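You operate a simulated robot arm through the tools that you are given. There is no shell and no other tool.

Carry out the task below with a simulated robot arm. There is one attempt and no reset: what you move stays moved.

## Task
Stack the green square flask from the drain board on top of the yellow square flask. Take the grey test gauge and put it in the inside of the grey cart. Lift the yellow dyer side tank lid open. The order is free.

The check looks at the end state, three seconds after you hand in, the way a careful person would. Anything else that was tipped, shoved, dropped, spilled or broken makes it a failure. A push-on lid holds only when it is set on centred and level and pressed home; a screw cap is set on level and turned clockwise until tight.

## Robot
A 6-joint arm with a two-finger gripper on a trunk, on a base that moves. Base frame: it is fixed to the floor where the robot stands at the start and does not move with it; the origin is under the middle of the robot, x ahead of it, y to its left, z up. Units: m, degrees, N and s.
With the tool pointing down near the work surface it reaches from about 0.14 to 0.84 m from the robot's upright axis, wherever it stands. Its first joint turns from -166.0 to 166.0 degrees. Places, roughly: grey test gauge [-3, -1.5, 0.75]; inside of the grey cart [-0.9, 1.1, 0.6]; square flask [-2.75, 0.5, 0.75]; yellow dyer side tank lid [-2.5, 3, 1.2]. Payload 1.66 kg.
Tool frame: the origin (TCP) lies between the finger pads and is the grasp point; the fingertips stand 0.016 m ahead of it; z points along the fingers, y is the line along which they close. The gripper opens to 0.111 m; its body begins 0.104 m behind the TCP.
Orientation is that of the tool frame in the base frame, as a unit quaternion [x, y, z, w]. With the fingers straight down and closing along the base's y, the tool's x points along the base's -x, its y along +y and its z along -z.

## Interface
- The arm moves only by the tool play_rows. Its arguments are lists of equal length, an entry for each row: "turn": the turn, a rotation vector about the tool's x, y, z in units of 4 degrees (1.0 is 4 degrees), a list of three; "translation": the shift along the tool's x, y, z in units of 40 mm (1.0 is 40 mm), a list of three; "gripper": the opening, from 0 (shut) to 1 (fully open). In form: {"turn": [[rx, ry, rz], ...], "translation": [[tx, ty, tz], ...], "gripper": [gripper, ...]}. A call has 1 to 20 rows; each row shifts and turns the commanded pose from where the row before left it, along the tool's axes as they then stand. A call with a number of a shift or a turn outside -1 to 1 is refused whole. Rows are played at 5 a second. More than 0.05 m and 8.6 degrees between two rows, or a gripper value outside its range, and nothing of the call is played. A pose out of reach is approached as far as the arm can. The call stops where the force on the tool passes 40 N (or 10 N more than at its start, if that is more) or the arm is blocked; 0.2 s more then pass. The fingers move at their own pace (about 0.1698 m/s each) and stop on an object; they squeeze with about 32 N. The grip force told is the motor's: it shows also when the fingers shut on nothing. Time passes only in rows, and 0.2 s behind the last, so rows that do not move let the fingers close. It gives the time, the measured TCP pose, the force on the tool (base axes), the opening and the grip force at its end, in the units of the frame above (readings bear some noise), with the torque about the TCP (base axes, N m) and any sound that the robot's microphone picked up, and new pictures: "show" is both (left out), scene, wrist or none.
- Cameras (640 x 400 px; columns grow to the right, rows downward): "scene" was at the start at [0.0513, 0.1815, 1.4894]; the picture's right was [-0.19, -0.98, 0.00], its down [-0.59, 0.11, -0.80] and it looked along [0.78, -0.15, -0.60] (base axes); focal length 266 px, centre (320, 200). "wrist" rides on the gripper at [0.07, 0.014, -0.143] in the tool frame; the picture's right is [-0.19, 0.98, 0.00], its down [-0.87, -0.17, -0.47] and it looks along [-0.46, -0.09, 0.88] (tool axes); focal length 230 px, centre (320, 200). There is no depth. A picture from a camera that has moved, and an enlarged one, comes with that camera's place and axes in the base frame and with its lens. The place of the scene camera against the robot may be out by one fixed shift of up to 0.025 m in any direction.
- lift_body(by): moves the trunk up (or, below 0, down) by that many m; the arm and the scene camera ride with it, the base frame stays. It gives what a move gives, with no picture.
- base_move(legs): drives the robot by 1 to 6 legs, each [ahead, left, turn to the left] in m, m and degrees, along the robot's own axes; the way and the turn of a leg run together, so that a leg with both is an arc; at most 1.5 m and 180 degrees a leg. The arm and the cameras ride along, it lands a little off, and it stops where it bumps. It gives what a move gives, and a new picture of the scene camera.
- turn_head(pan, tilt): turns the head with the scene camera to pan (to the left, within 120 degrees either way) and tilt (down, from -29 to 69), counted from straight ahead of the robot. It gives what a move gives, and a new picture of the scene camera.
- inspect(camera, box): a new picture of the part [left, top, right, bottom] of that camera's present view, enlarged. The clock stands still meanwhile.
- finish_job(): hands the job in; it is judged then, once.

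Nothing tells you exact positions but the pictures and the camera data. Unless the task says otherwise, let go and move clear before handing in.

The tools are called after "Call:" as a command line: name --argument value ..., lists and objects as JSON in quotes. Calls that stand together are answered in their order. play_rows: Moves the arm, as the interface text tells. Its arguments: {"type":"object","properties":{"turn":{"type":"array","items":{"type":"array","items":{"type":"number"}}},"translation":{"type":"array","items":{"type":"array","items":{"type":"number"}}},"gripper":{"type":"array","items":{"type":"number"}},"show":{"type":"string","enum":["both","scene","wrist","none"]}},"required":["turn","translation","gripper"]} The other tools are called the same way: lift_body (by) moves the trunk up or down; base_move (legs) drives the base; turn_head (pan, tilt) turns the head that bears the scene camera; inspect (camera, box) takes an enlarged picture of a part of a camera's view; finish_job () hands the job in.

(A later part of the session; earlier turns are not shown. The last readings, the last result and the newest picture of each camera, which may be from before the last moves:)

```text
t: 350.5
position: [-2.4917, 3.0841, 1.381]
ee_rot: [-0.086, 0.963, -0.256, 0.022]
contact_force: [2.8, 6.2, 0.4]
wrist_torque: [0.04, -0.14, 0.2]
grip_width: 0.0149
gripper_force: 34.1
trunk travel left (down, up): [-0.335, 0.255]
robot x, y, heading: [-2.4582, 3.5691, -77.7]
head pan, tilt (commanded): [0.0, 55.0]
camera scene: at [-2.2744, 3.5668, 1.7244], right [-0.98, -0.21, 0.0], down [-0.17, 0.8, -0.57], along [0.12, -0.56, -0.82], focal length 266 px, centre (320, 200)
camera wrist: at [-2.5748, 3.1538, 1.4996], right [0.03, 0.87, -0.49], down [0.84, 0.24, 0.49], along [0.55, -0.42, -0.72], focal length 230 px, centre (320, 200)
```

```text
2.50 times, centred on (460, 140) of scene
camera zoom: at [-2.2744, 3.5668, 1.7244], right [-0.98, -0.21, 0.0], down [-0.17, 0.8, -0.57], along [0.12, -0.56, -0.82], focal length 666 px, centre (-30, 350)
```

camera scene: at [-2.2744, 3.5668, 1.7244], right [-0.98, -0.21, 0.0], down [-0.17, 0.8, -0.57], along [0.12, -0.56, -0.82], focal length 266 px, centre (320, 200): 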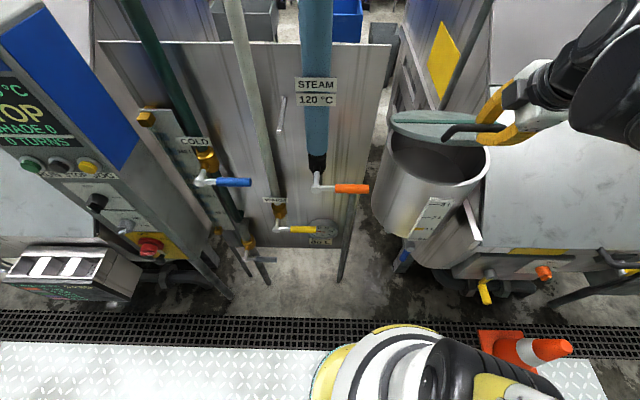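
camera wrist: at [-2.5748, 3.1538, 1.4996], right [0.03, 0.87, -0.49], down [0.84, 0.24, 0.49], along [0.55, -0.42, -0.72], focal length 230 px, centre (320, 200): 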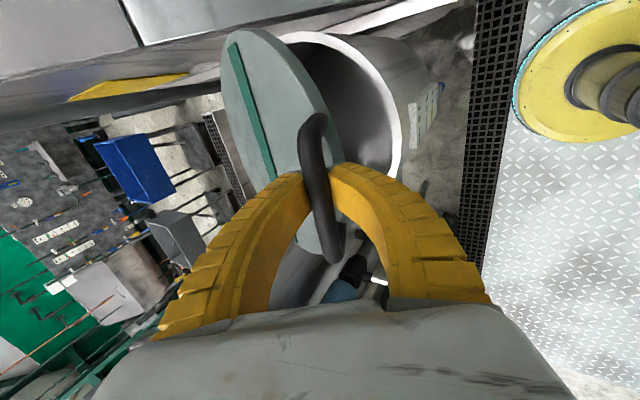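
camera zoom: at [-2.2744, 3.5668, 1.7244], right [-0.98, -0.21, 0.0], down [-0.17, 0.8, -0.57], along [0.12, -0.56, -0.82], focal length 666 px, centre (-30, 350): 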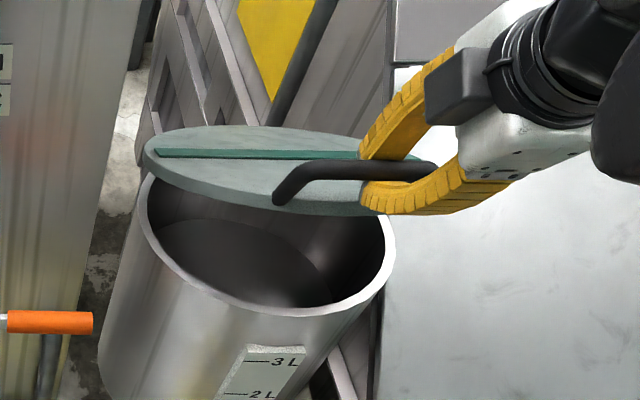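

Opening smoothly (≈24°). Continuing.

Call:
play_rows --turn '[[-0.6, 0, 0], [-0.6, 0, 0], [-0.6, 0, 0], [-0.6, 0, 0], [0, 0, 0]]' --translation '[[0, -0.456, -0.217], [0, -0.462, -0.204], [0, -0.468, -0.191], [0, -0.473, -0.178], [0, 0, 0]]' --gripper '[0, 0, 0, 0, 0]'

Call:
inspect --camera "scene" --box '[360, 20, 560, 180]'

```text
t: 351.7
position: [-2.4826, 3.0296, 1.4424]
ee_rot: [-0.087, 0.981, -0.173, 0.015]
contact_force: [4.2, -5.2, -7.4]
wrist_torque: [-0.01, -0.05, 0.04]
grip_width: 0.0115
gripper_force: 34.5
trunk travel left (down, up): [-0.335, 0.255]
robot x, y, heading: [-2.4585, 3.5678, -77.7]
head pan, tilt (commanded): [0.0, 55.0]
camera scene: at [-2.2742, 3.5633, 1.7242], right [-0.98, -0.21, 0.0], down [-0.17, 0.8, -0.57], along [0.12, -0.56, -0.82], focal length 266 px, centre (320, 200)
camera wrist: at [-2.561, 3.0781, 1.5717], right [0.02, 0.94, -0.34], down [0.85, 0.16, 0.5], along [0.52, -0.3, -0.8], focal length 230 px, centre (320, 200)
```

scene: 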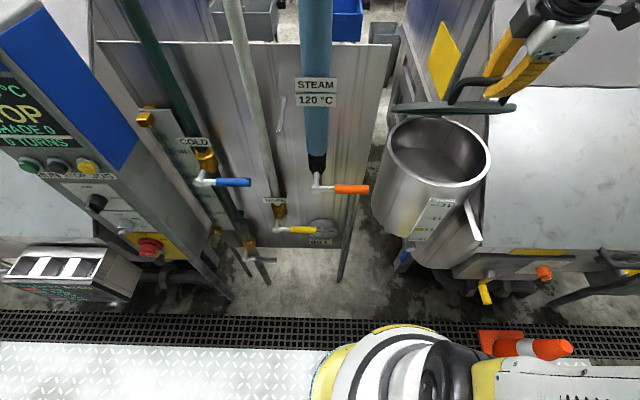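
wrist: 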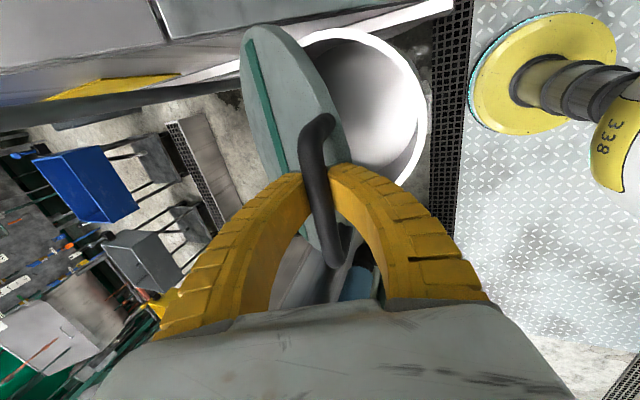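

```text
2.50 times, centred on (460, 100) of scene
camera zoom: at [-2.2742, 3.5633, 1.7242], right [-0.98, -0.21, 0.0], down [-0.17, 0.8, -0.57], along [0.12, -0.56, -0.82], focal length 666 px, centre (-30, 450)
```

zoom: 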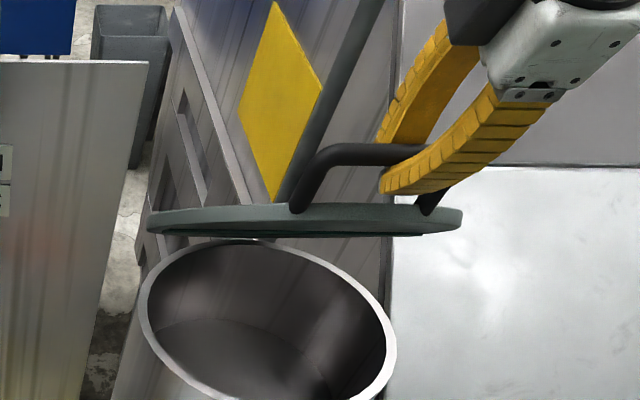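

About 40° open now. A sign pole stands just behind the hinge, so I'll keep the tool leaning my way while continuing the arc.

Call:
play_rows --turn '[[-0.3, 0, 0], [-0.3, 0, 0], [-0.3, 0, 0], [-0.3, 0, 0], [0, 0, 0]]' --translation '[[0, -0.4775, -0.164], [0, -0.485, -0.141], [0, -0.491, -0.117], [0, -0.4965, -0.093], [0, 0, 0]]' --gripper '[0, 0, 0, 0, 0]'

Call:
turn_head --pan -5 --tilt 30

Call:
inspect --camera "scene" --box '[300, 60, 500, 220]'

```text
t: 352.9
position: [-2.4697, 2.9635, 1.4854]
ee_rot: [-0.089, 0.987, -0.131, 0.011]
contact_force: [9.1, -4.5, -12.4]
wrist_torque: [0.01, -0.04, 0.09]
grip_width: 0.0105
gripper_force: 34.6
trunk travel left (down, up): [-0.335, 0.255]
robot x, y, heading: [-2.4565, 3.5664, -77.8]
head pan, tilt (commanded): [0.0, 55.0]
camera scene: at [-2.273, 3.5631, 1.7241], right [-0.98, -0.21, 0.0], down [-0.17, 0.8, -0.57], along [0.12, -0.56, -0.82], focal length 266 px, centre (320, 200)
camera wrist: at [-2.5464, 3.0007, 1.6202], right [0.02, 0.97, -0.26], down [0.86, 0.12, 0.5], along [0.51, -0.23, -0.83], focal length 230 px, centre (320, 200)
```

scene: 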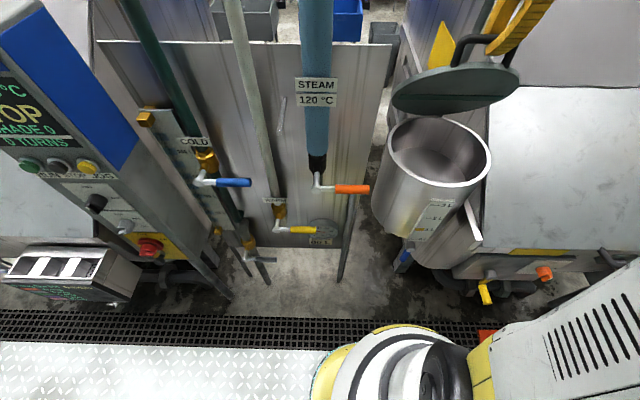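
wrist: 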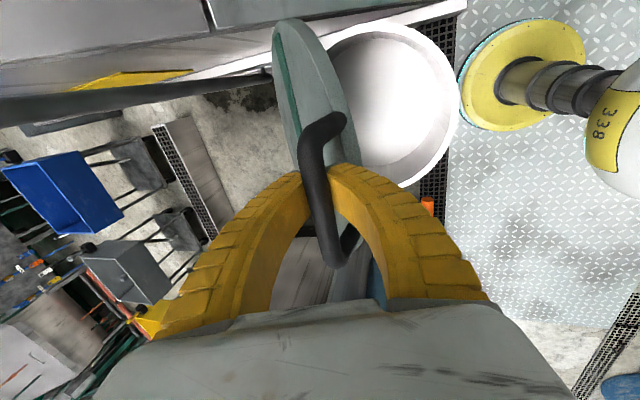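

```text
t: 353.8
position: [-2.469, 2.9641, 1.4853]
ee_rot: [-0.089, 0.987, -0.131, 0.011]
contact_force: [9.4, -4.8, -14.2]
wrist_torque: [0.03, -0.07, 0.08]
grip_width: 0.0104
gripper_force: 34.4
trunk travel left (down, up): [-0.335, 0.255]
robot x, y, heading: [-2.4556, 3.5652, -77.9]
head pan, tilt (commanded): [-5.0, 30.0]
camera scene: at [-2.2766, 3.544, 1.76], right [-0.99, -0.13, 0.0], down [-0.06, 0.5, -0.86], along [0.11, -0.86, -0.5], focal length 266 px, centre (320, 200)
```

scene: 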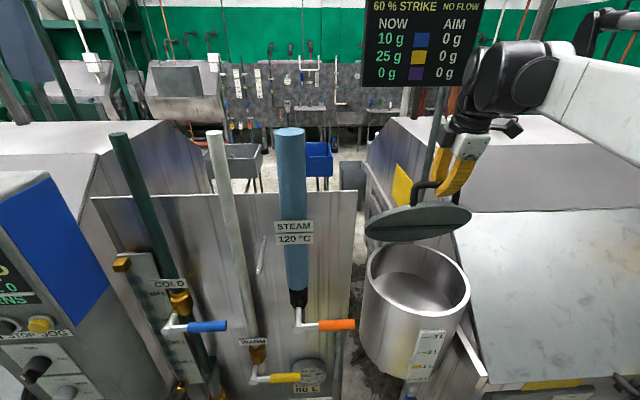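

```text
2.50 times, centred on (400, 140) of scene
camera zoom: at [-2.2766, 3.544, 1.76], right [-0.99, -0.13, 0.0], down [-0.06, 0.5, -0.86], along [0.11, -0.86, -0.5], focal length 666 px, centre (120, 350)
```

zoom: 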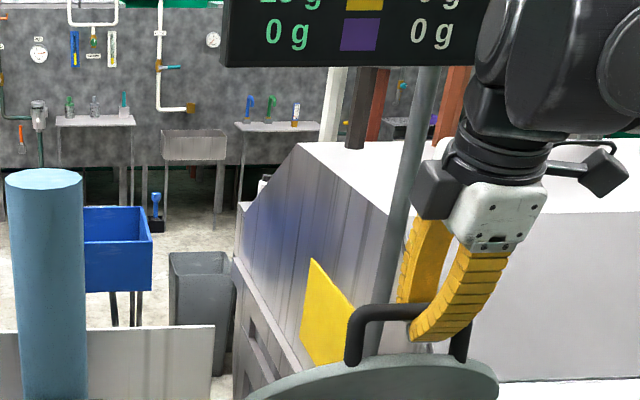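

Now ≈56°, with a small radial pull showing my arc radius is slightly too large. I'll correct by a few millimetres and continue.

Call:
play_rows --turn '[[0, 0, 0], [-0.3, 0, 0], [-0.3, 0, 0], [0, 0, 0]]' --translation '[[-0.1, -0.028, 0.174], [-0.017, -0.489, -0.067], [-0.017, -0.492, -0.043], [0, 0, 0]]' --gripper '[0, 0, 0, 0]'

Call:
inspect --camera "scene" --box '[300, 60, 500, 220]'

```text
t: 354.8
position: [-2.4608, 2.9252, 1.4936]
ee_rot: [-0.089, 0.99, -0.111, 0.011]
contact_force: [-8.0, -4.7, -10.2]
wrist_torque: [0.03, 0.03, -0.01]
grip_width: 0.0059
gripper_force: 29.6
trunk travel left (down, up): [-0.335, 0.255]
robot x, y, heading: [-2.4579, 3.5689, -77.8]
head pan, tilt (commanded): [-5.0, 30.0]
camera scene: at [-2.2807, 3.5437, 1.7606], right [-0.99, -0.13, 0.0], down [-0.06, 0.5, -0.87], along [0.11, -0.86, -0.5], focal length 266 px, centre (320, 200)
camera wrist: at [-2.538, 2.9571, 1.6298], right [0.02, 0.98, -0.22], down [0.86, 0.09, 0.5], along [0.51, -0.2, -0.84], focal length 230 px, centre (320, 200)
```

scene: 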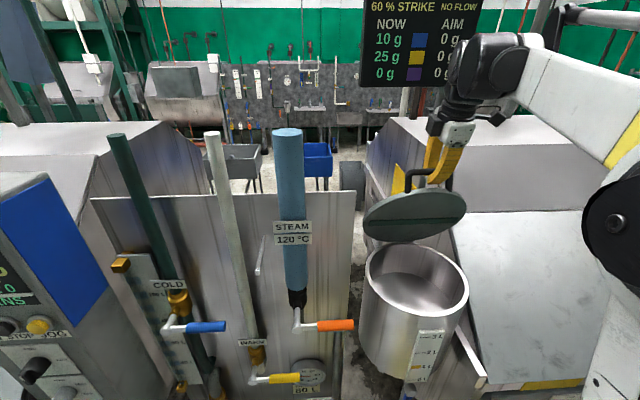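
wrist: 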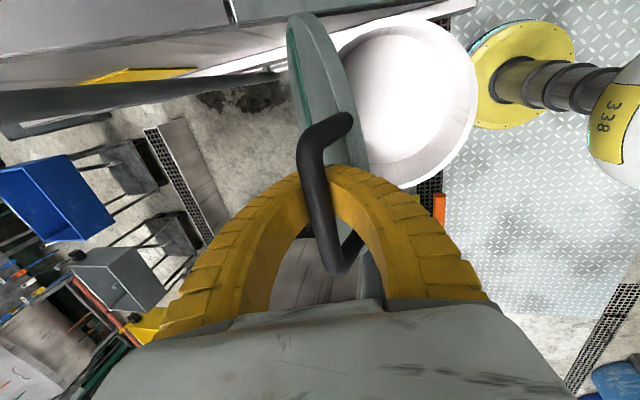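

```text
2.50 times, centred on (400, 140) of scene
camera zoom: at [-2.2807, 3.5437, 1.7606], right [-0.99, -0.13, 0.0], down [-0.06, 0.5, -0.87], along [0.11, -0.86, -0.5], focal length 666 px, centre (120, 350)
```

zoom: 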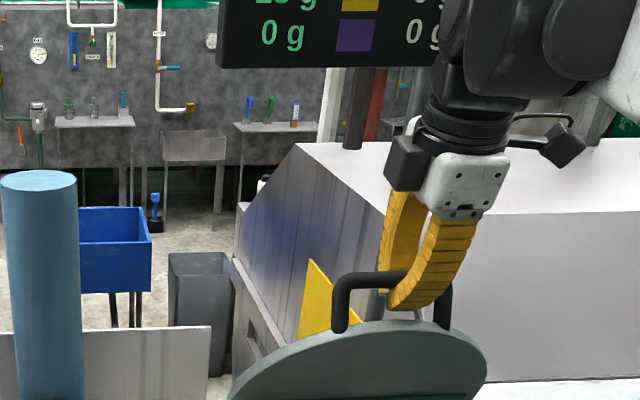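

The bar is sliding towards the fingertips, so I'll switch to a loose cage: open slightly (the robot-side finger then supports the handle) and push the tool down a bit to re-seat it.

Call:
play_rows --turn '[[0, 0, 0], [0, 0, 0], [0, 0, 0]]' --translation '[[0.04, 0, 0.1], [0, 0, 0.1], [0, 0, 0]]' --gripper '[0.16, 0.26, 0.26]'

Call:
inspect --camera "wrist" --box '[220, 80, 440, 280]'

Call:
inspect --camera "scene" --box '[340, 90, 500, 250]'

```text
t: 355.6
position: [-2.4591, 2.9286, 1.4867]
ee_rot: [-0.088, 0.99, -0.112, 0.009]
contact_force: [3.6, 7.5, 14.8]
wrist_torque: [0.55, -0.08, -0.08]
grip_width: 0.0323
gripper_force: 3.5
trunk travel left (down, up): [-0.335, 0.255]
robot x, y, heading: [-2.4583, 3.5659, -77.8]
head pan, tilt (commanded): [-5.0, 30.0]
camera scene: at [-2.2782, 3.5493, 1.7606], right [-0.99, -0.13, 0.0], down [-0.06, 0.49, -0.87], along [0.11, -0.86, -0.5], focal length 266 px, centre (320, 200)
camera wrist: at [-2.5358, 2.9608, 1.6243], right [0.02, 0.98, -0.22], down [0.86, 0.1, 0.5], along [0.51, -0.2, -0.84], focal length 230 px, centre (320, 200)
```

scene: 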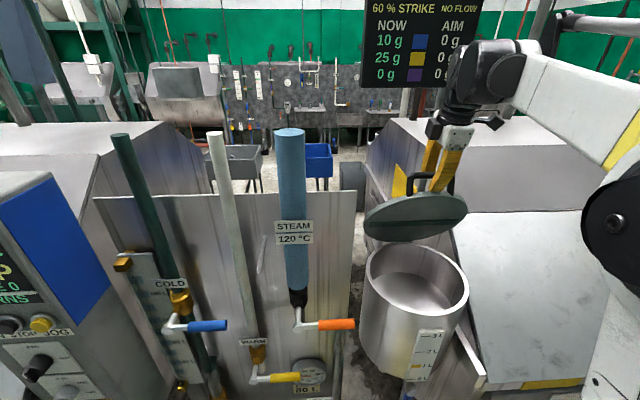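
wrist: 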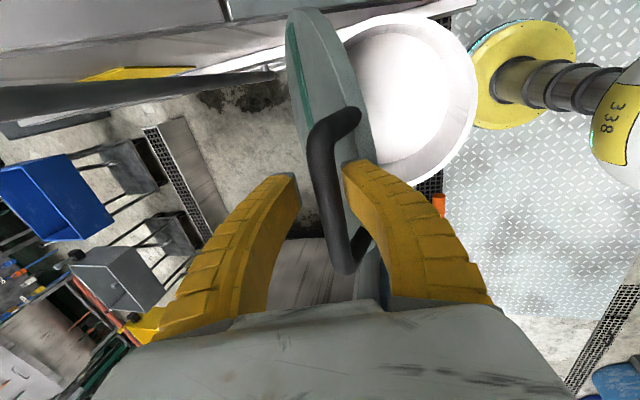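

```text
2.00 times, centred on (330, 180) of wrist
camera zoom: at [-2.5358, 2.9608, 1.6243], right [0.02, 0.98, -0.22], down [0.86, 0.1, 0.5], along [0.51, -0.2, -0.84], focal length 460 px, centre (300, 240)
```

zoom: 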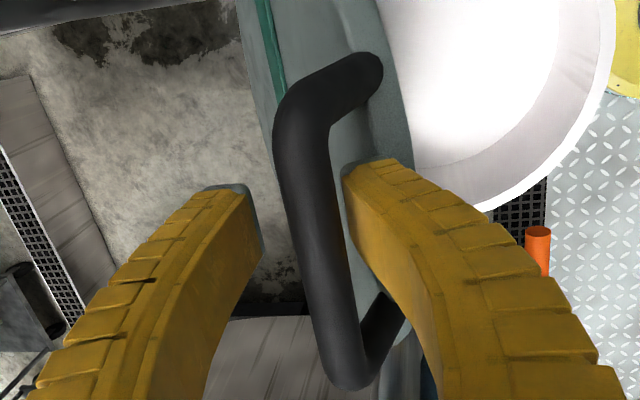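

```text
2.50 times, centred on (420, 170) of scene
camera zoom: at [-2.2782, 3.5493, 1.7606], right [-0.99, -0.13, 0.0], down [-0.06, 0.49, -0.87], along [0.11, -0.86, -0.5], focal length 666 px, centre (70, 275)
```

zoom: 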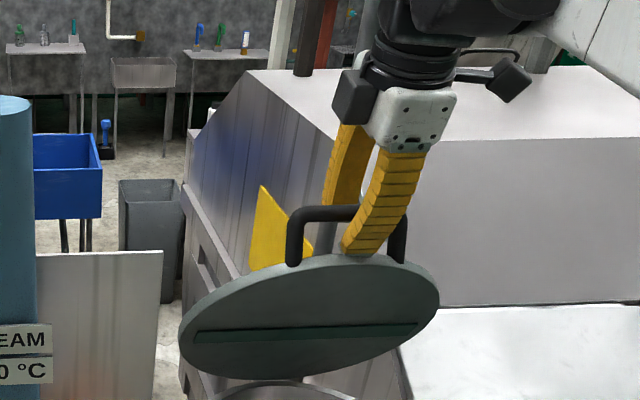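

The cage works: the robot-side finger is behind the bar. I'll raise a few mm and push the lid on towards vertical.

Call:
play_rows --turn '[[0, 0, 0], [0, 0, 0], [0, 0, 0]]' --translation '[[0, -0.2, -0.1], [0, -0.3, -0.05], [0, 0, 0]]' --gripper '[0.26, 0.26, 0.26]'

Call:
inspect --camera "wrist" --box '[220, 80, 440, 280]'

Call:
inspect --camera "scene" --box '[340, 90, 500, 250]'

```text
t: 356.4
position: [-2.4557, 2.9096, 1.4959]
ee_rot: [-0.089, 0.99, -0.112, 0.009]
contact_force: [0.5, 4.7, 5.3]
wrist_torque: [0.26, -0.02, -0.05]
grip_width: 0.0328
gripper_force: 3.8
trunk travel left (down, up): [-0.335, 0.255]
robot x, y, heading: [-2.4593, 3.5678, -78.0]
head pan, tilt (commanded): [-5.0, 30.0]
camera scene: at [-2.2787, 3.5478, 1.7605], right [-0.99, -0.13, 0.0], down [-0.06, 0.5, -0.87], along [0.11, -0.86, -0.5], focal length 266 px, centre (320, 200)
camera wrist: at [-2.5328, 2.9412, 1.6341], right [0.02, 0.98, -0.22], down [0.86, 0.1, 0.5], along [0.51, -0.2, -0.84], focal length 230 px, centre (320, 200)
```

scene: 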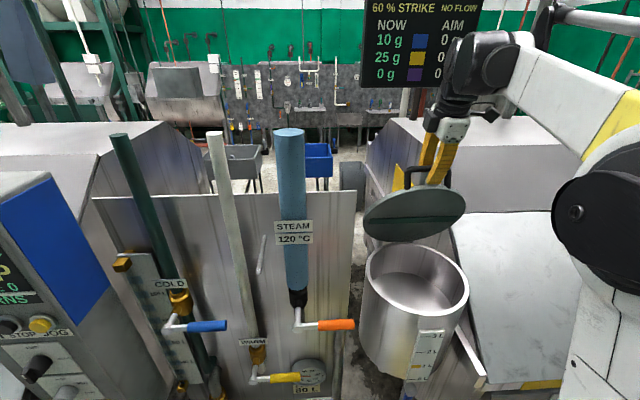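
wrist: 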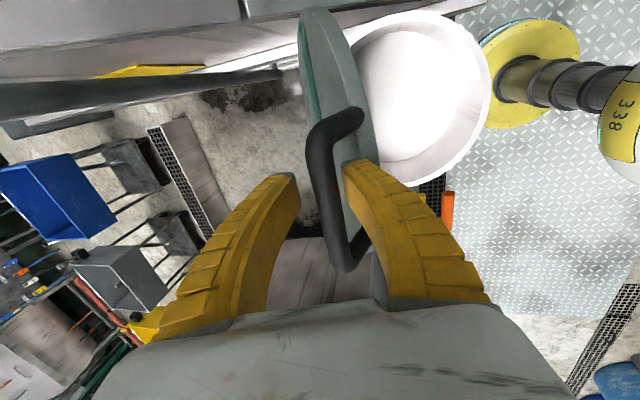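

```text
2.00 times, centred on (330, 180) of wrist
camera zoom: at [-2.5328, 2.9412, 1.6341], right [0.02, 0.98, -0.22], down [0.86, 0.1, 0.5], along [0.51, -0.2, -0.84], focal length 460 px, centre (300, 240)
```

zoom: 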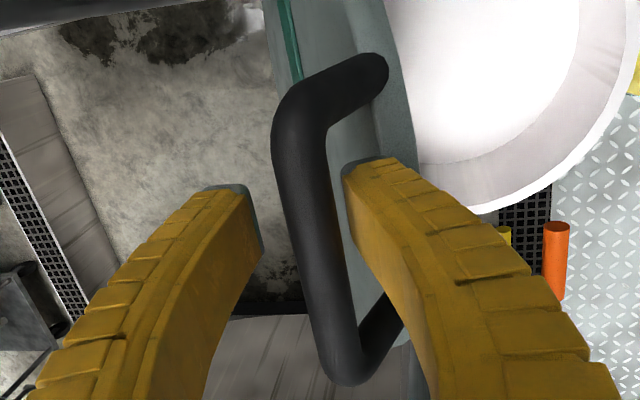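

```text
2.50 times, centred on (420, 170) of scene
camera zoom: at [-2.2787, 3.5478, 1.7605], right [-0.99, -0.13, 0.0], down [-0.06, 0.5, -0.87], along [0.11, -0.86, -0.5], focal length 666 px, centre (70, 275)
```

zoom: 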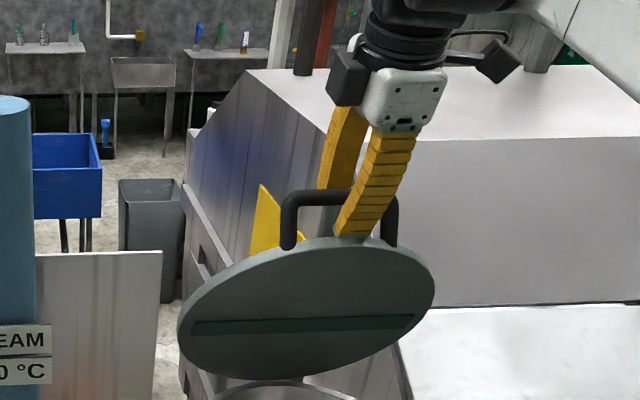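

The lid is at ≈66°. I'll keep pushing level towards the dyer, sliding slightly sideways so the far finger clears the sign pole.

Call:
play_rows --turn '[[0, 0, 0], [0, 0, 0], [0, 0, 0], [0, 0, 0]]' --translation '[[-0.1, -0.4, 0.02], [-0.1, -0.4, 0.04], [-0.1, -0.4, 0.06], [0, 0, 0]]' --gripper '[0.26, 0.26, 0.26, 0.26]'

Call:
inspect --camera "wrist" --box '[220, 80, 440, 280]'

Call:
inspect --camera "scene" --box '[340, 60, 500, 260]'

```text
t: 357.4
position: [-2.436, 2.8644, 1.5035]
ee_rot: [-0.089, 0.99, -0.111, 0.012]
contact_force: [-0.7, 0.5, 0.2]
wrist_torque: [-0.04, -0.02, 0.04]
grip_width: 0.032
gripper_force: 2.2
trunk travel left (down, up): [-0.335, 0.255]
robot x, y, heading: [-2.4569, 3.5734, -77.5]
head pan, tilt (commanded): [-5.0, 30.0]
camera scene: at [-2.2806, 3.5484, 1.7607], right [-0.99, -0.13, 0.0], down [-0.06, 0.49, -0.87], along [0.11, -0.86, -0.5], focal length 266 px, centre (320, 200)
camera wrist: at [-2.5138, 2.8965, 1.6399], right [0.02, 0.98, -0.22], down [0.86, 0.1, 0.5], along [0.51, -0.2, -0.84], focal length 230 px, centre (320, 200)
```

scene: 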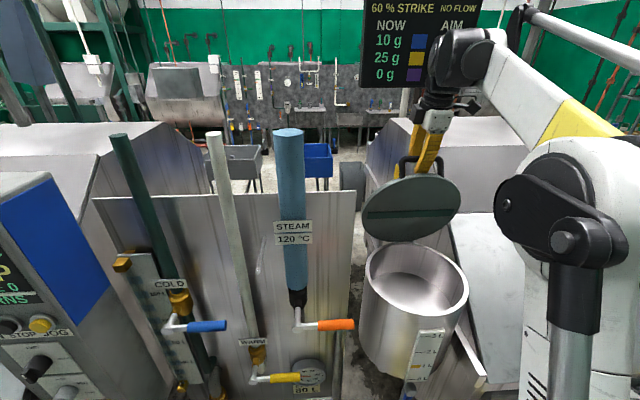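
wrist: 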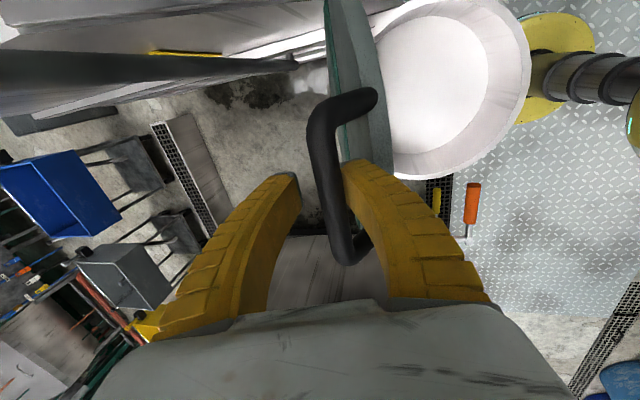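

```text
2.00 times, centred on (330, 180) of wrist
camera zoom: at [-2.5138, 2.8965, 1.6399], right [0.02, 0.98, -0.22], down [0.86, 0.1, 0.5], along [0.51, -0.2, -0.84], focal length 460 px, centre (300, 240)
```

zoom: 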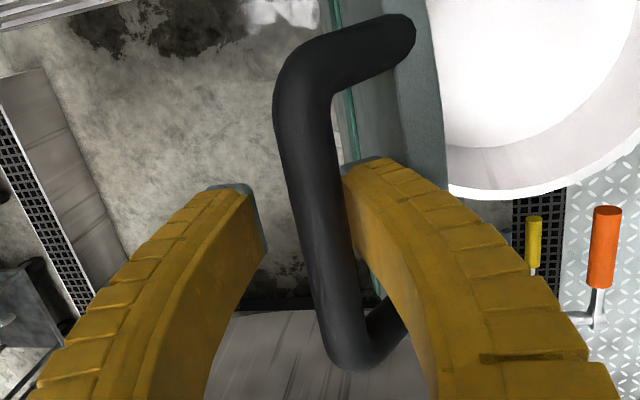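

```text
2.00 times, centred on (420, 160) of scene
camera zoom: at [-2.2806, 3.5484, 1.7607], right [-0.99, -0.13, 0.0], down [-0.06, 0.49, -0.87], along [0.11, -0.86, -0.5], focal length 533 px, centre (120, 280)
```

zoom: 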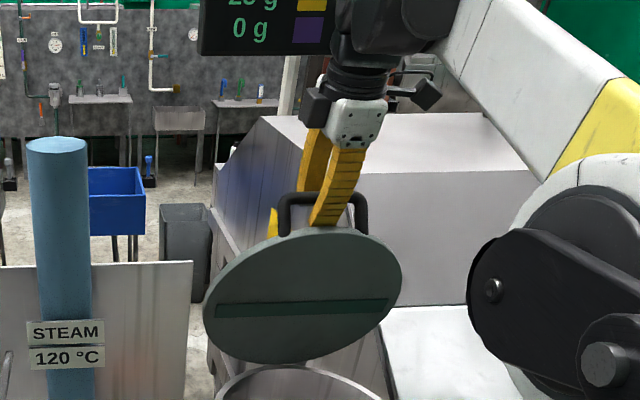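

The lid is near 76–80° with almost no resistance. I'll continue carefully past vertical.

Call:
play_rows --turn '[[0, 0, 0], [0, 0, 0], [0, 0, 0], [0, 0, 0]]' --translation '[[-0.1, -0.35, 0.08], [-0.1, -0.35, 0.08], [-0.1, -0.35, 0.09], [0, 0, 0]]' --gripper '[0.26, 0.26, 0.26, 0.26]'

Call:
inspect --camera "wrist" --box '[220, 80, 440, 280]'

Call:
inspect --camera "scene" --box '[340, 40, 500, 240]'

```text
t: 358.4
position: [-2.4157, 2.8225, 1.5014]
ee_rot: [-0.089, 0.99, -0.111, 0.01]
contact_force: [0.0, 0.2, 0.3]
wrist_torque: [0.02, -0.02, 0.02]
grip_width: 0.0318
gripper_force: 2.1
trunk travel left (down, up): [-0.335, 0.255]
robot x, y, heading: [-2.4568, 3.568, -77.7]
head pan, tilt (commanded): [-5.0, 30.0]
camera scene: at [-2.2789, 3.5466, 1.7605], right [-0.99, -0.13, 0.0], down [-0.06, 0.5, -0.87], along [0.11, -0.86, -0.5], focal length 266 px, centre (320, 200)
camera wrist: at [-2.4928, 2.8546, 1.6388], right [0.02, 0.98, -0.22], down [0.86, 0.1, 0.5], along [0.51, -0.2, -0.84], focal length 230 px, centre (320, 200)
```

scene: 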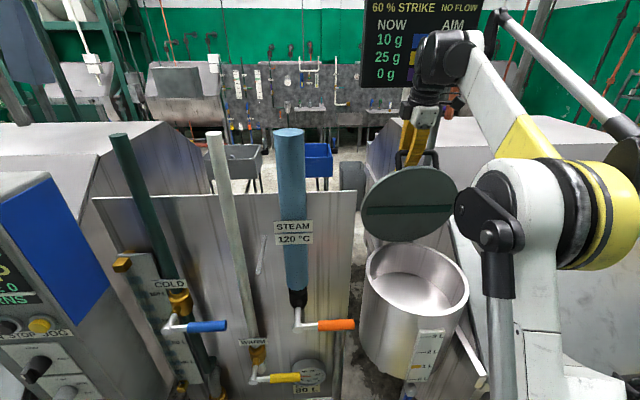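
wrist: 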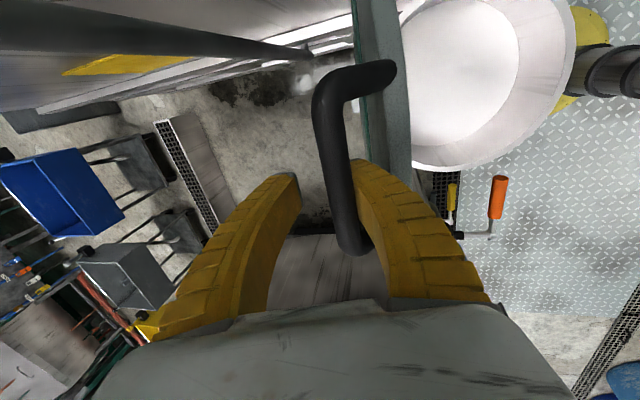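

```text
2.00 times, centred on (330, 180) of wrist
camera zoom: at [-2.4928, 2.8546, 1.6388], right [0.02, 0.98, -0.22], down [0.86, 0.1, 0.5], along [0.51, -0.2, -0.84], focal length 460 px, centre (300, 240)
```

zoom: 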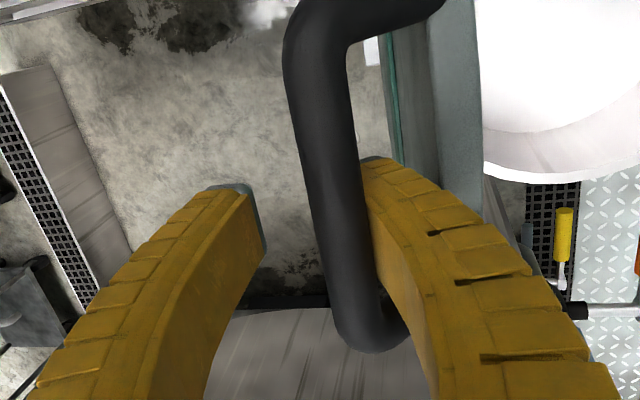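

```text
2.00 times, centred on (420, 140) of scene
camera zoom: at [-2.2789, 3.5466, 1.7605], right [-0.99, -0.13, 0.0], down [-0.06, 0.5, -0.87], along [0.11, -0.86, -0.5], focal length 533 px, centre (120, 320)
```

zoom: 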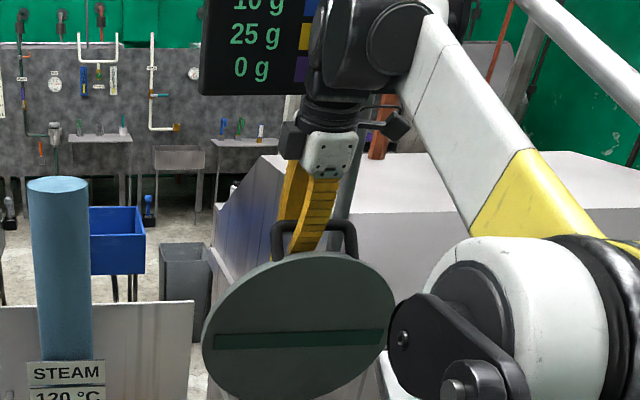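

Nearly vertical. I'll push a bit further, past the balance point.

Call:
play_rows --turn '[[0, 0, 0], [0, 0, 0], [0, 0, 0]]' --translation '[[-0.08, -0.3, 0.09], [-0.08, -0.3, 0.1], [0, 0, 0]]' --gripper '[0.26, 0.26, 0.26]'

Call:
inspect --camera "wrist" --box '[220, 40, 440, 280]'

Call:
inspect --camera "scene" --box '[340, 40, 500, 240]'

```text
t: 359.2
position: [-2.4053, 2.7988, 1.5006]
ee_rot: [-0.088, 0.99, -0.111, 0.01]
contact_force: [-0.7, 0.6, 0.5]
wrist_torque: [-0.04, 0.03, -0.01]
grip_width: 0.032
gripper_force: 2.3
trunk travel left (down, up): [-0.335, 0.255]
robot x, y, heading: [-2.4565, 3.5668, -77.9]
head pan, tilt (commanded): [-5.0, 30.0]
camera scene: at [-2.279, 3.5466, 1.7605], right [-0.99, -0.13, 0.0], down [-0.06, 0.5, -0.87], along [0.11, -0.86, -0.5], focal length 266 px, centre (320, 200)
camera wrist: at [-2.4821, 2.8311, 1.6372], right [0.02, 0.98, -0.22], down [0.86, 0.1, 0.5], along [0.51, -0.2, -0.84], focal length 230 px, centre (320, 200)
```

scene: 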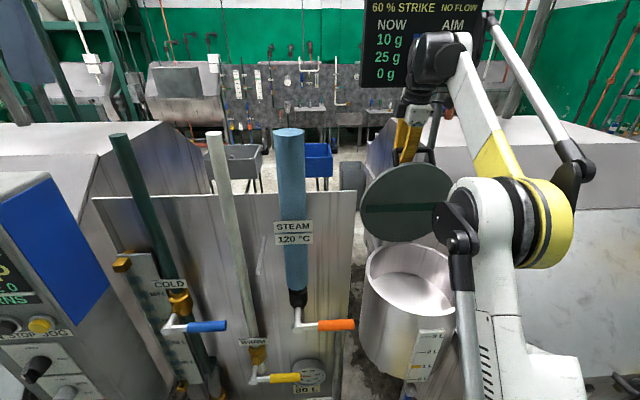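
wrist: 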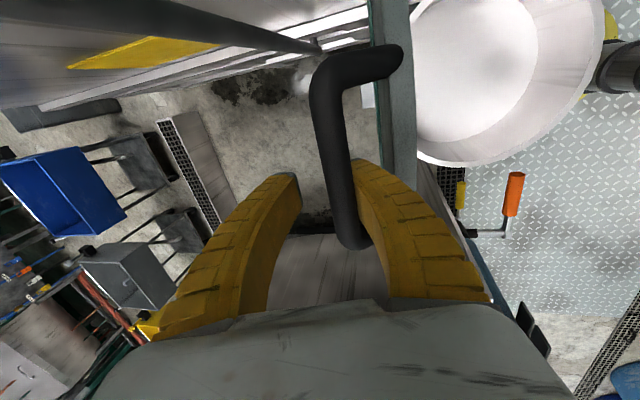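

```text
1.67 times, centred on (330, 160) of wrist
camera zoom: at [-2.4821, 2.8311, 1.6372], right [0.02, 0.98, -0.22], down [0.86, 0.1, 0.5], along [0.51, -0.2, -0.84], focal length 384 px, centre (303, 267)
```

zoom: 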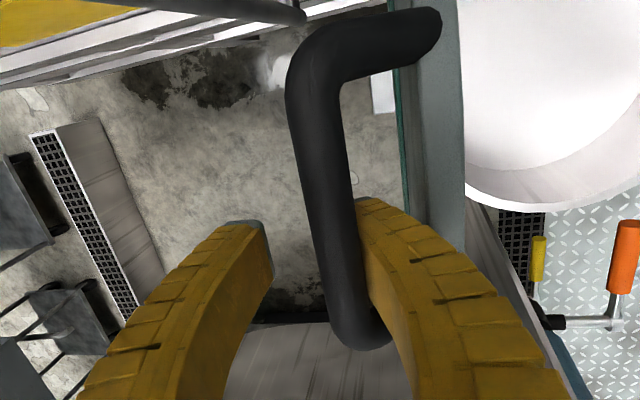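

```text
2.00 times, centred on (420, 140) of scene
camera zoom: at [-2.279, 3.5466, 1.7605], right [-0.99, -0.13, 0.0], down [-0.06, 0.5, -0.87], along [0.11, -0.86, -0.5], focal length 533 px, centre (120, 320)
```

zoom: 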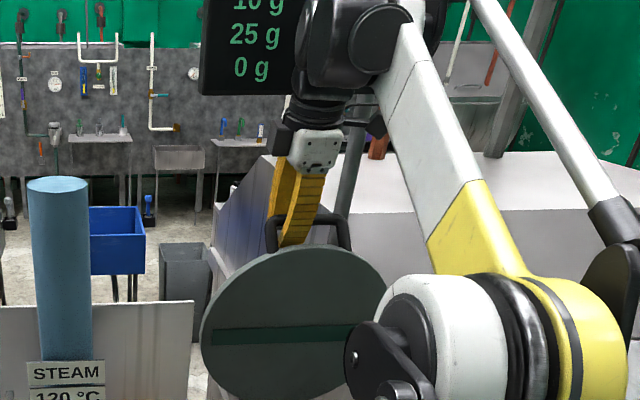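

Forces are near zero around vertical. I'll lean the gripper body back from the pole and push another 15 mm to get past the tipping point.

Call:
play_rows --turn '[[1, 0, 0], [1, 0, 0], [0, 0, 0], [0, 0, 0], [0, 0, 0]]' --translation '[[0, 0, 0], [0, 0, 0], [0, -0.2, 0.07], [0, -0.2, 0.07], [0, 0, 0]]' --gripper '[0.26, 0.26, 0.26, 0.26, 0.26]'

Call:
inspect --camera "wrist" --box '[220, 40, 440, 280]'

Call:
inspect --camera "scene" --box '[340, 40, 500, 240]'

```text
t: 360.4
position: [-2.4034, 2.7829, 1.5007]
ee_rot: [-0.087, 0.98, -0.18, 0.016]
contact_force: [0.3, 1.6, -1.9]
wrist_torque: [-0.11, -0.03, 0.0]
grip_width: 0.0338
gripper_force: 2.8
trunk travel left (down, up): [-0.335, 0.255]
robot x, y, heading: [-2.4543, 3.5697, -77.8]
head pan, tilt (commanded): [-5.0, 30.0]
camera scene: at [-2.279, 3.5465, 1.7605], right [-0.99, -0.13, 0.0], down [-0.06, 0.5, -0.87], along [0.11, -0.86, -0.5], focal length 266 px, centre (320, 200)
camera wrist: at [-2.4828, 2.8327, 1.6301], right [0.02, 0.94, -0.35], down [0.85, 0.16, 0.5], along [0.53, -0.31, -0.79], focal length 230 px, centre (320, 200)
```

scene: 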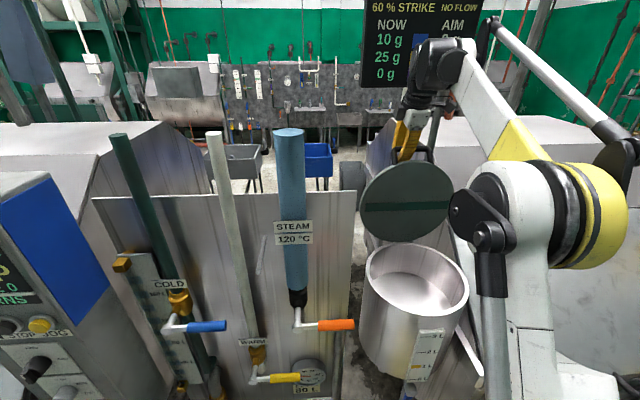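
wrist: 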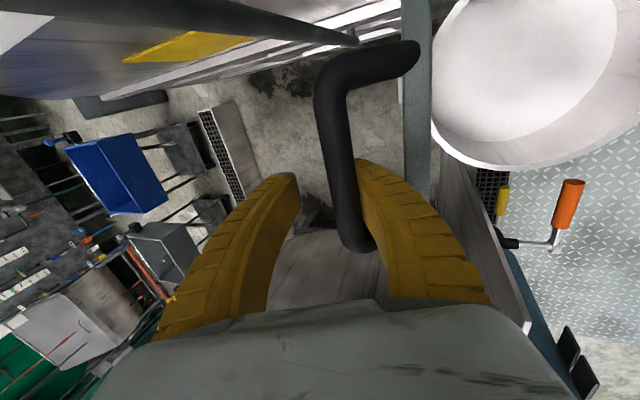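

```text
1.67 times, centred on (330, 160) of wrist
camera zoom: at [-2.4828, 2.8327, 1.6301], right [0.02, 0.94, -0.35], down [0.85, 0.16, 0.5], along [0.53, -0.31, -0.79], focal length 384 px, centre (303, 267)
```

zoom: 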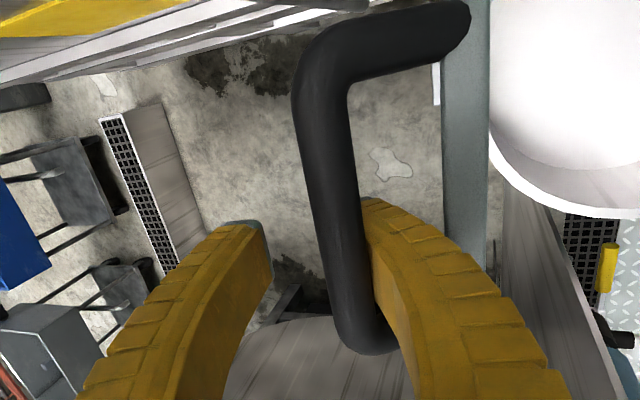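

```text
2.00 times, centred on (420, 140) of scene
camera zoom: at [-2.279, 3.5465, 1.7605], right [-0.99, -0.13, 0.0], down [-0.06, 0.5, -0.87], along [0.11, -0.86, -0.5], focal length 533 px, centre (120, 320)
```

zoom: 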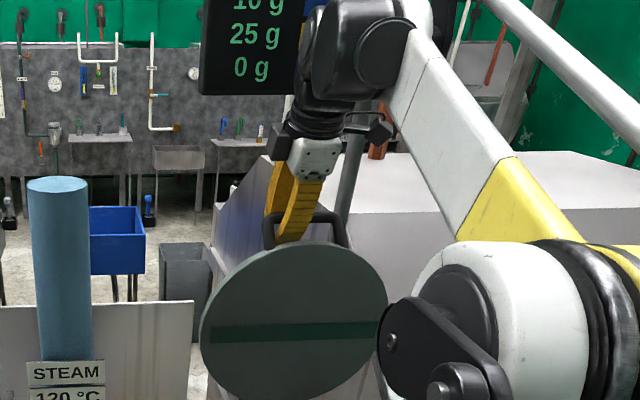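

The lid looks just past vertical. I'll retreat the supporting finger about 1 cm and see whether the handle follows or stays.

Call:
play_rows --turn '[[0, 0, 0], [0, 0, 0], [0, 0, 0], [0, 0, 0]]' --translation '[[0, 0.12, -0.03], [0, 0.13, -0.03], [0, 0, 0], [0, 0, 0]]' --gripper '[0.26, 0.26, 0.26, 0.26]'

Call:
inspect --camera "wrist" --box '[220, 40, 440, 280]'

```text
t: 361.4
position: [-2.4043, 2.7933, 1.4988]
ee_rot: [-0.087, 0.98, -0.18, 0.015]
contact_force: [0.0, 0.1, -0.3]
wrist_torque: [0.01, -0.01, 0.01]
grip_width: 0.0318
gripper_force: 2.3
trunk travel left (down, up): [-0.335, 0.255]
robot x, y, heading: [-2.4582, 3.5683, -77.7]
head pan, tilt (commanded): [-5.0, 30.0]
camera scene: at [-2.2789, 3.5463, 1.7605], right [-0.99, -0.13, 0.0], down [-0.06, 0.5, -0.87], along [0.11, -0.86, -0.5], focal length 266 px, centre (320, 200)
camera wrist: at [-2.4845, 2.8427, 1.6285], right [0.02, 0.94, -0.35], down [0.85, 0.16, 0.5], along [0.53, -0.31, -0.79], focal length 230 px, centre (320, 200)
```

scene: 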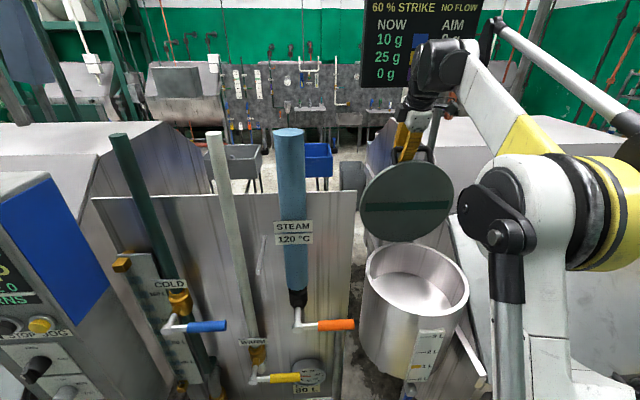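
wrist: 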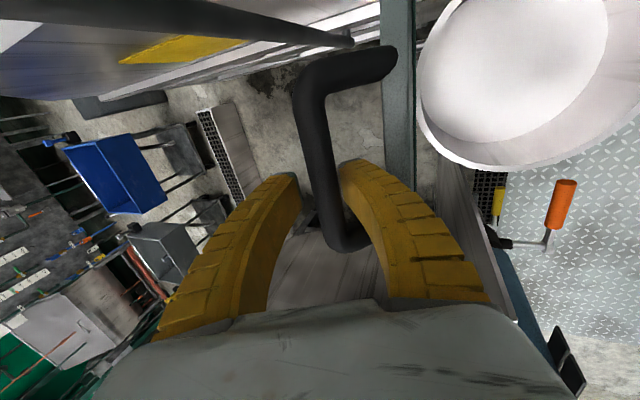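

```text
1.67 times, centred on (330, 160) of wrist
camera zoom: at [-2.4845, 2.8427, 1.6285], right [0.02, 0.94, -0.35], down [0.85, 0.16, 0.5], along [0.53, -0.31, -0.79], focal length 384 px, centre (303, 267)
```

zoom: 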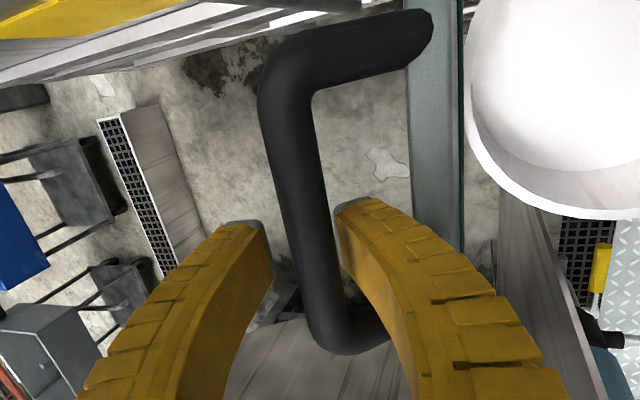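

Call:
play_rows --turn '[[0, 0, 0], [0, 0, 0], [0, 0, 0], [0, 0, 0]]' --translation '[[0, 0.13, -0.03], [0, 0.13, -0.03], [0, 0, 0], [0, 0, 0]]' --gripper '[0.26, 0.26, 0.26, 0.26]' --show "wrist"

Call:
inspect --camera "wrist" --box '[220, 40, 440, 280]'

```text
t: 362.4
position: [-2.4068, 2.8027, 1.4978]
ee_rot: [-0.088, 0.98, -0.18, 0.016]
contact_force: [0.4, -1.3, 4.2]
wrist_torque: [0.18, 0.03, 0.0]
grip_width: 0.0296
gripper_force: 1.0
trunk travel left (down, up): [-0.335, 0.255]
robot x, y, heading: [-2.4591, 3.5686, -77.9]
head pan, tilt (commanded): [-5.0, 30.0]
camera wrist: at [-2.4864, 2.8529, 1.6272], right [0.02, 0.94, -0.35], down [0.85, 0.16, 0.5], along [0.53, -0.31, -0.79], focal length 230 px, centre (320, 200)
```

wrist: 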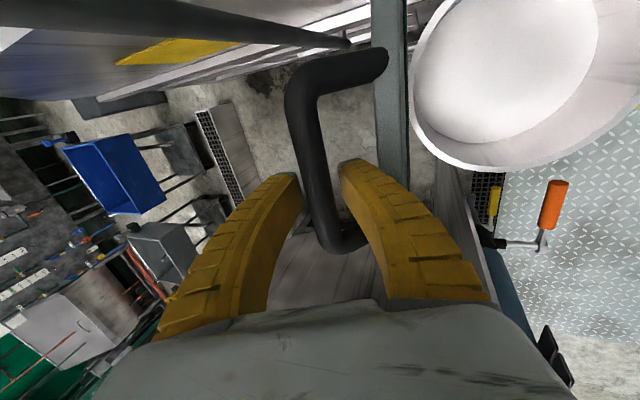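

```text
1.67 times, centred on (330, 160) of wrist
camera zoom: at [-2.4864, 2.8529, 1.6272], right [0.02, 0.94, -0.35], down [0.85, 0.16, 0.5], along [0.53, -0.31, -0.79], focal length 384 px, centre (303, 267)
```

zoom: 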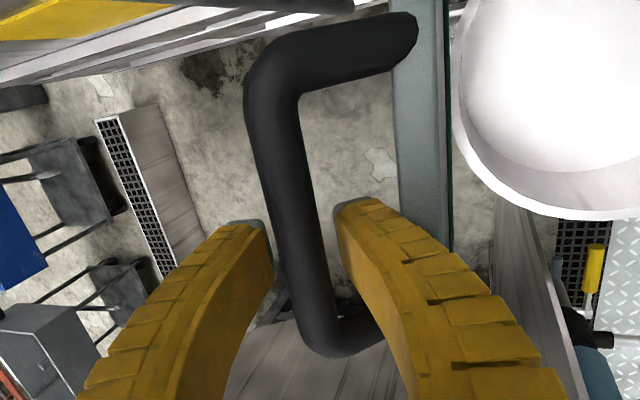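

The lid stays put: the bar is now clear of the supporting finger and touching the far one, so it wants to stay open. I'll re-centre the fingers around the bar and withdraw straight along the finger direction.

Call:
play_rows --turn '[[0, 0, 0], [0, 0, 0], [0, 0, 0], [0, 0, 0], [0, 0, 0]]' --translation '[[0, -0.12, 0], [0, 0, -0.25], [0, 0, -0.4], [0, 0, -0.5], [0, 0, 0]]' --gripper '[0.27, 0.27, 0.27, 0.27, 0.27]'

Call:
inspect --camera "scene" --box '[340, 40, 500, 240]'

```text
t: 363.6
position: [-2.4093, 2.8139, 1.5419]
ee_rot: [-0.087, 0.98, -0.18, 0.016]
contact_force: [-0.8, -0.3, 0.2]
wrist_torque: [0.01, -0.01, 0.0]
grip_width: 0.033
gripper_force: 1.3
trunk travel left (down, up): [-0.335, 0.255]
robot x, y, heading: [-2.4559, 3.5708, -78.0]
head pan, tilt (commanded): [-5.0, 30.0]
camera scene: at [-2.2788, 3.5457, 1.7604], right [-0.99, -0.13, 0.0], down [-0.06, 0.5, -0.87], along [0.11, -0.86, -0.5], focal length 266 px, centre (320, 200)
camera wrist: at [-2.4886, 2.8636, 1.6715], right [0.02, 0.94, -0.35], down [0.85, 0.16, 0.5], along [0.53, -0.31, -0.79], focal length 230 px, centre (320, 200)
```

scene: 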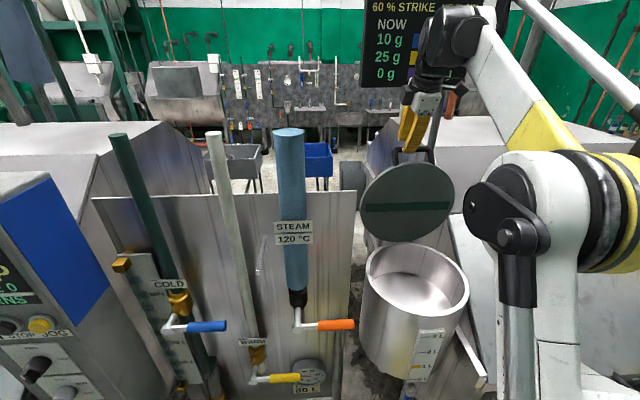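
wrist: 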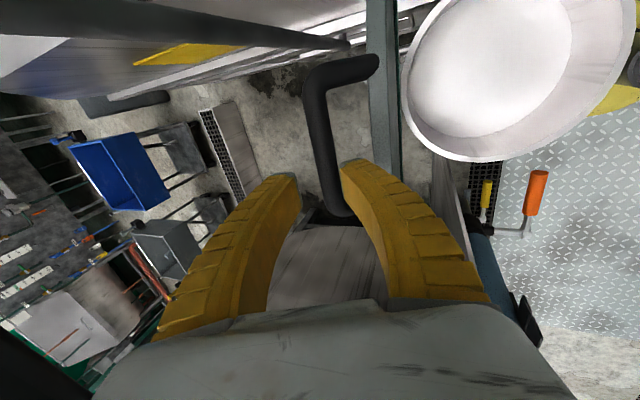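

```text
2.00 times, centred on (420, 140) of scene
camera zoom: at [-2.2788, 3.5457, 1.7604], right [-0.99, -0.13, 0.0], down [-0.06, 0.5, -0.87], along [0.11, -0.86, -0.5], focal length 533 px, centre (120, 320)
```

zoom: 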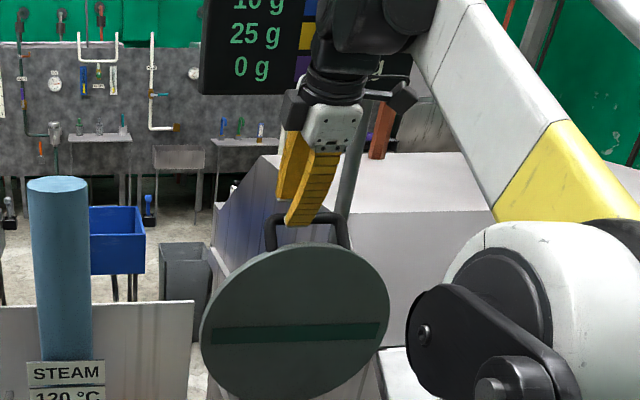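

The gripper is free and the lid stands open. I'll move clear above, then come round to the front to check it and press it fully back.

Call:
play_rows --turn '[[0, 0, 0], [0, 0, 0], [0, 0, 0], [0, 0, 0], [0, 0, 0], [0, 0, 0], [0, 0, 0]]' --translation '[[0, -0.354, -0.935], [0, 0.9, -0.34], [0, 0.9, -0.34], [0, 0.9, -0.34], [0, 0.6, -0.23], [0, 0, 0], [0, 0, 0]]' --gripper '[0.27, 0.27, 0.27, 0.1, 0.0, 0.0, 0.0]'

Call:
inspect --camera "scene" --box '[320, 60, 520, 260]'

```text
t: 365.2
position: [-2.4336, 2.9533, 1.5807]
ee_rot: [-0.087, 0.98, -0.18, 0.016]
contact_force: [-0.8, -0.6, 0.0]
wrist_torque: [-0.04, -0.01, -0.04]
grip_width: 0.0002
gripper_force: 29.0
trunk travel left (down, up): [-0.335, 0.255]
robot x, y, heading: [-2.4615, 3.5683, -77.6]
head pan, tilt (commanded): [-5.0, 30.0]
camera scene: at [-2.2789, 3.5463, 1.7605], right [-0.99, -0.13, 0.0], down [-0.06, 0.5, -0.87], along [0.11, -0.86, -0.5], focal length 266 px, centre (320, 200)
camera wrist: at [-2.5138, 3.0047, 1.7107], right [0.02, 0.94, -0.35], down [0.85, 0.16, 0.5], along [0.53, -0.31, -0.79], focal length 230 px, centre (320, 200)
```

scene: 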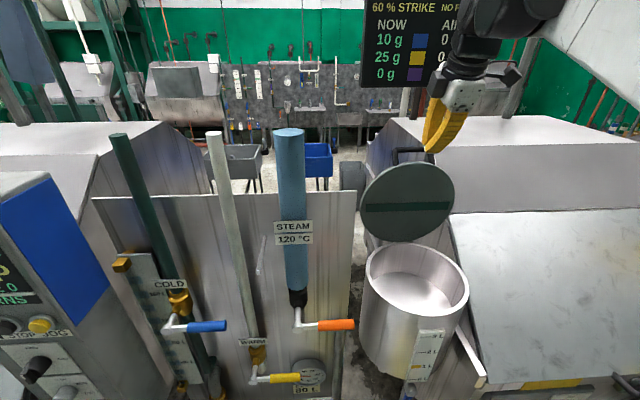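
wrist: 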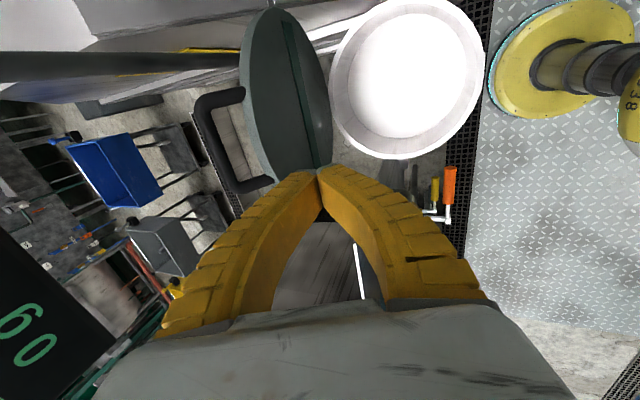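

```text
2.00 times, centred on (420, 160) of scene
camera zoom: at [-2.2789, 3.5463, 1.7605], right [-0.99, -0.13, 0.0], down [-0.06, 0.5, -0.87], along [0.11, -0.86, -0.5], focal length 533 px, centre (120, 280)
```

zoom: 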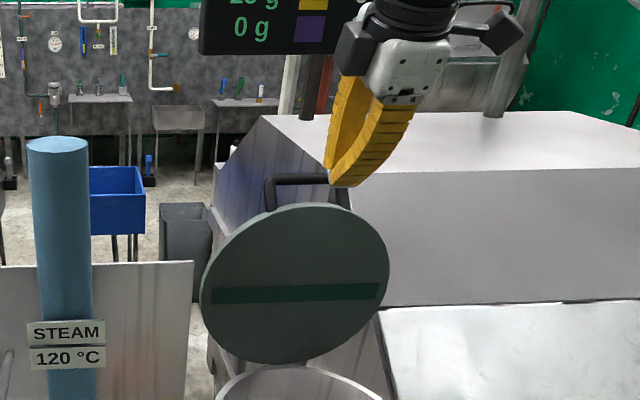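

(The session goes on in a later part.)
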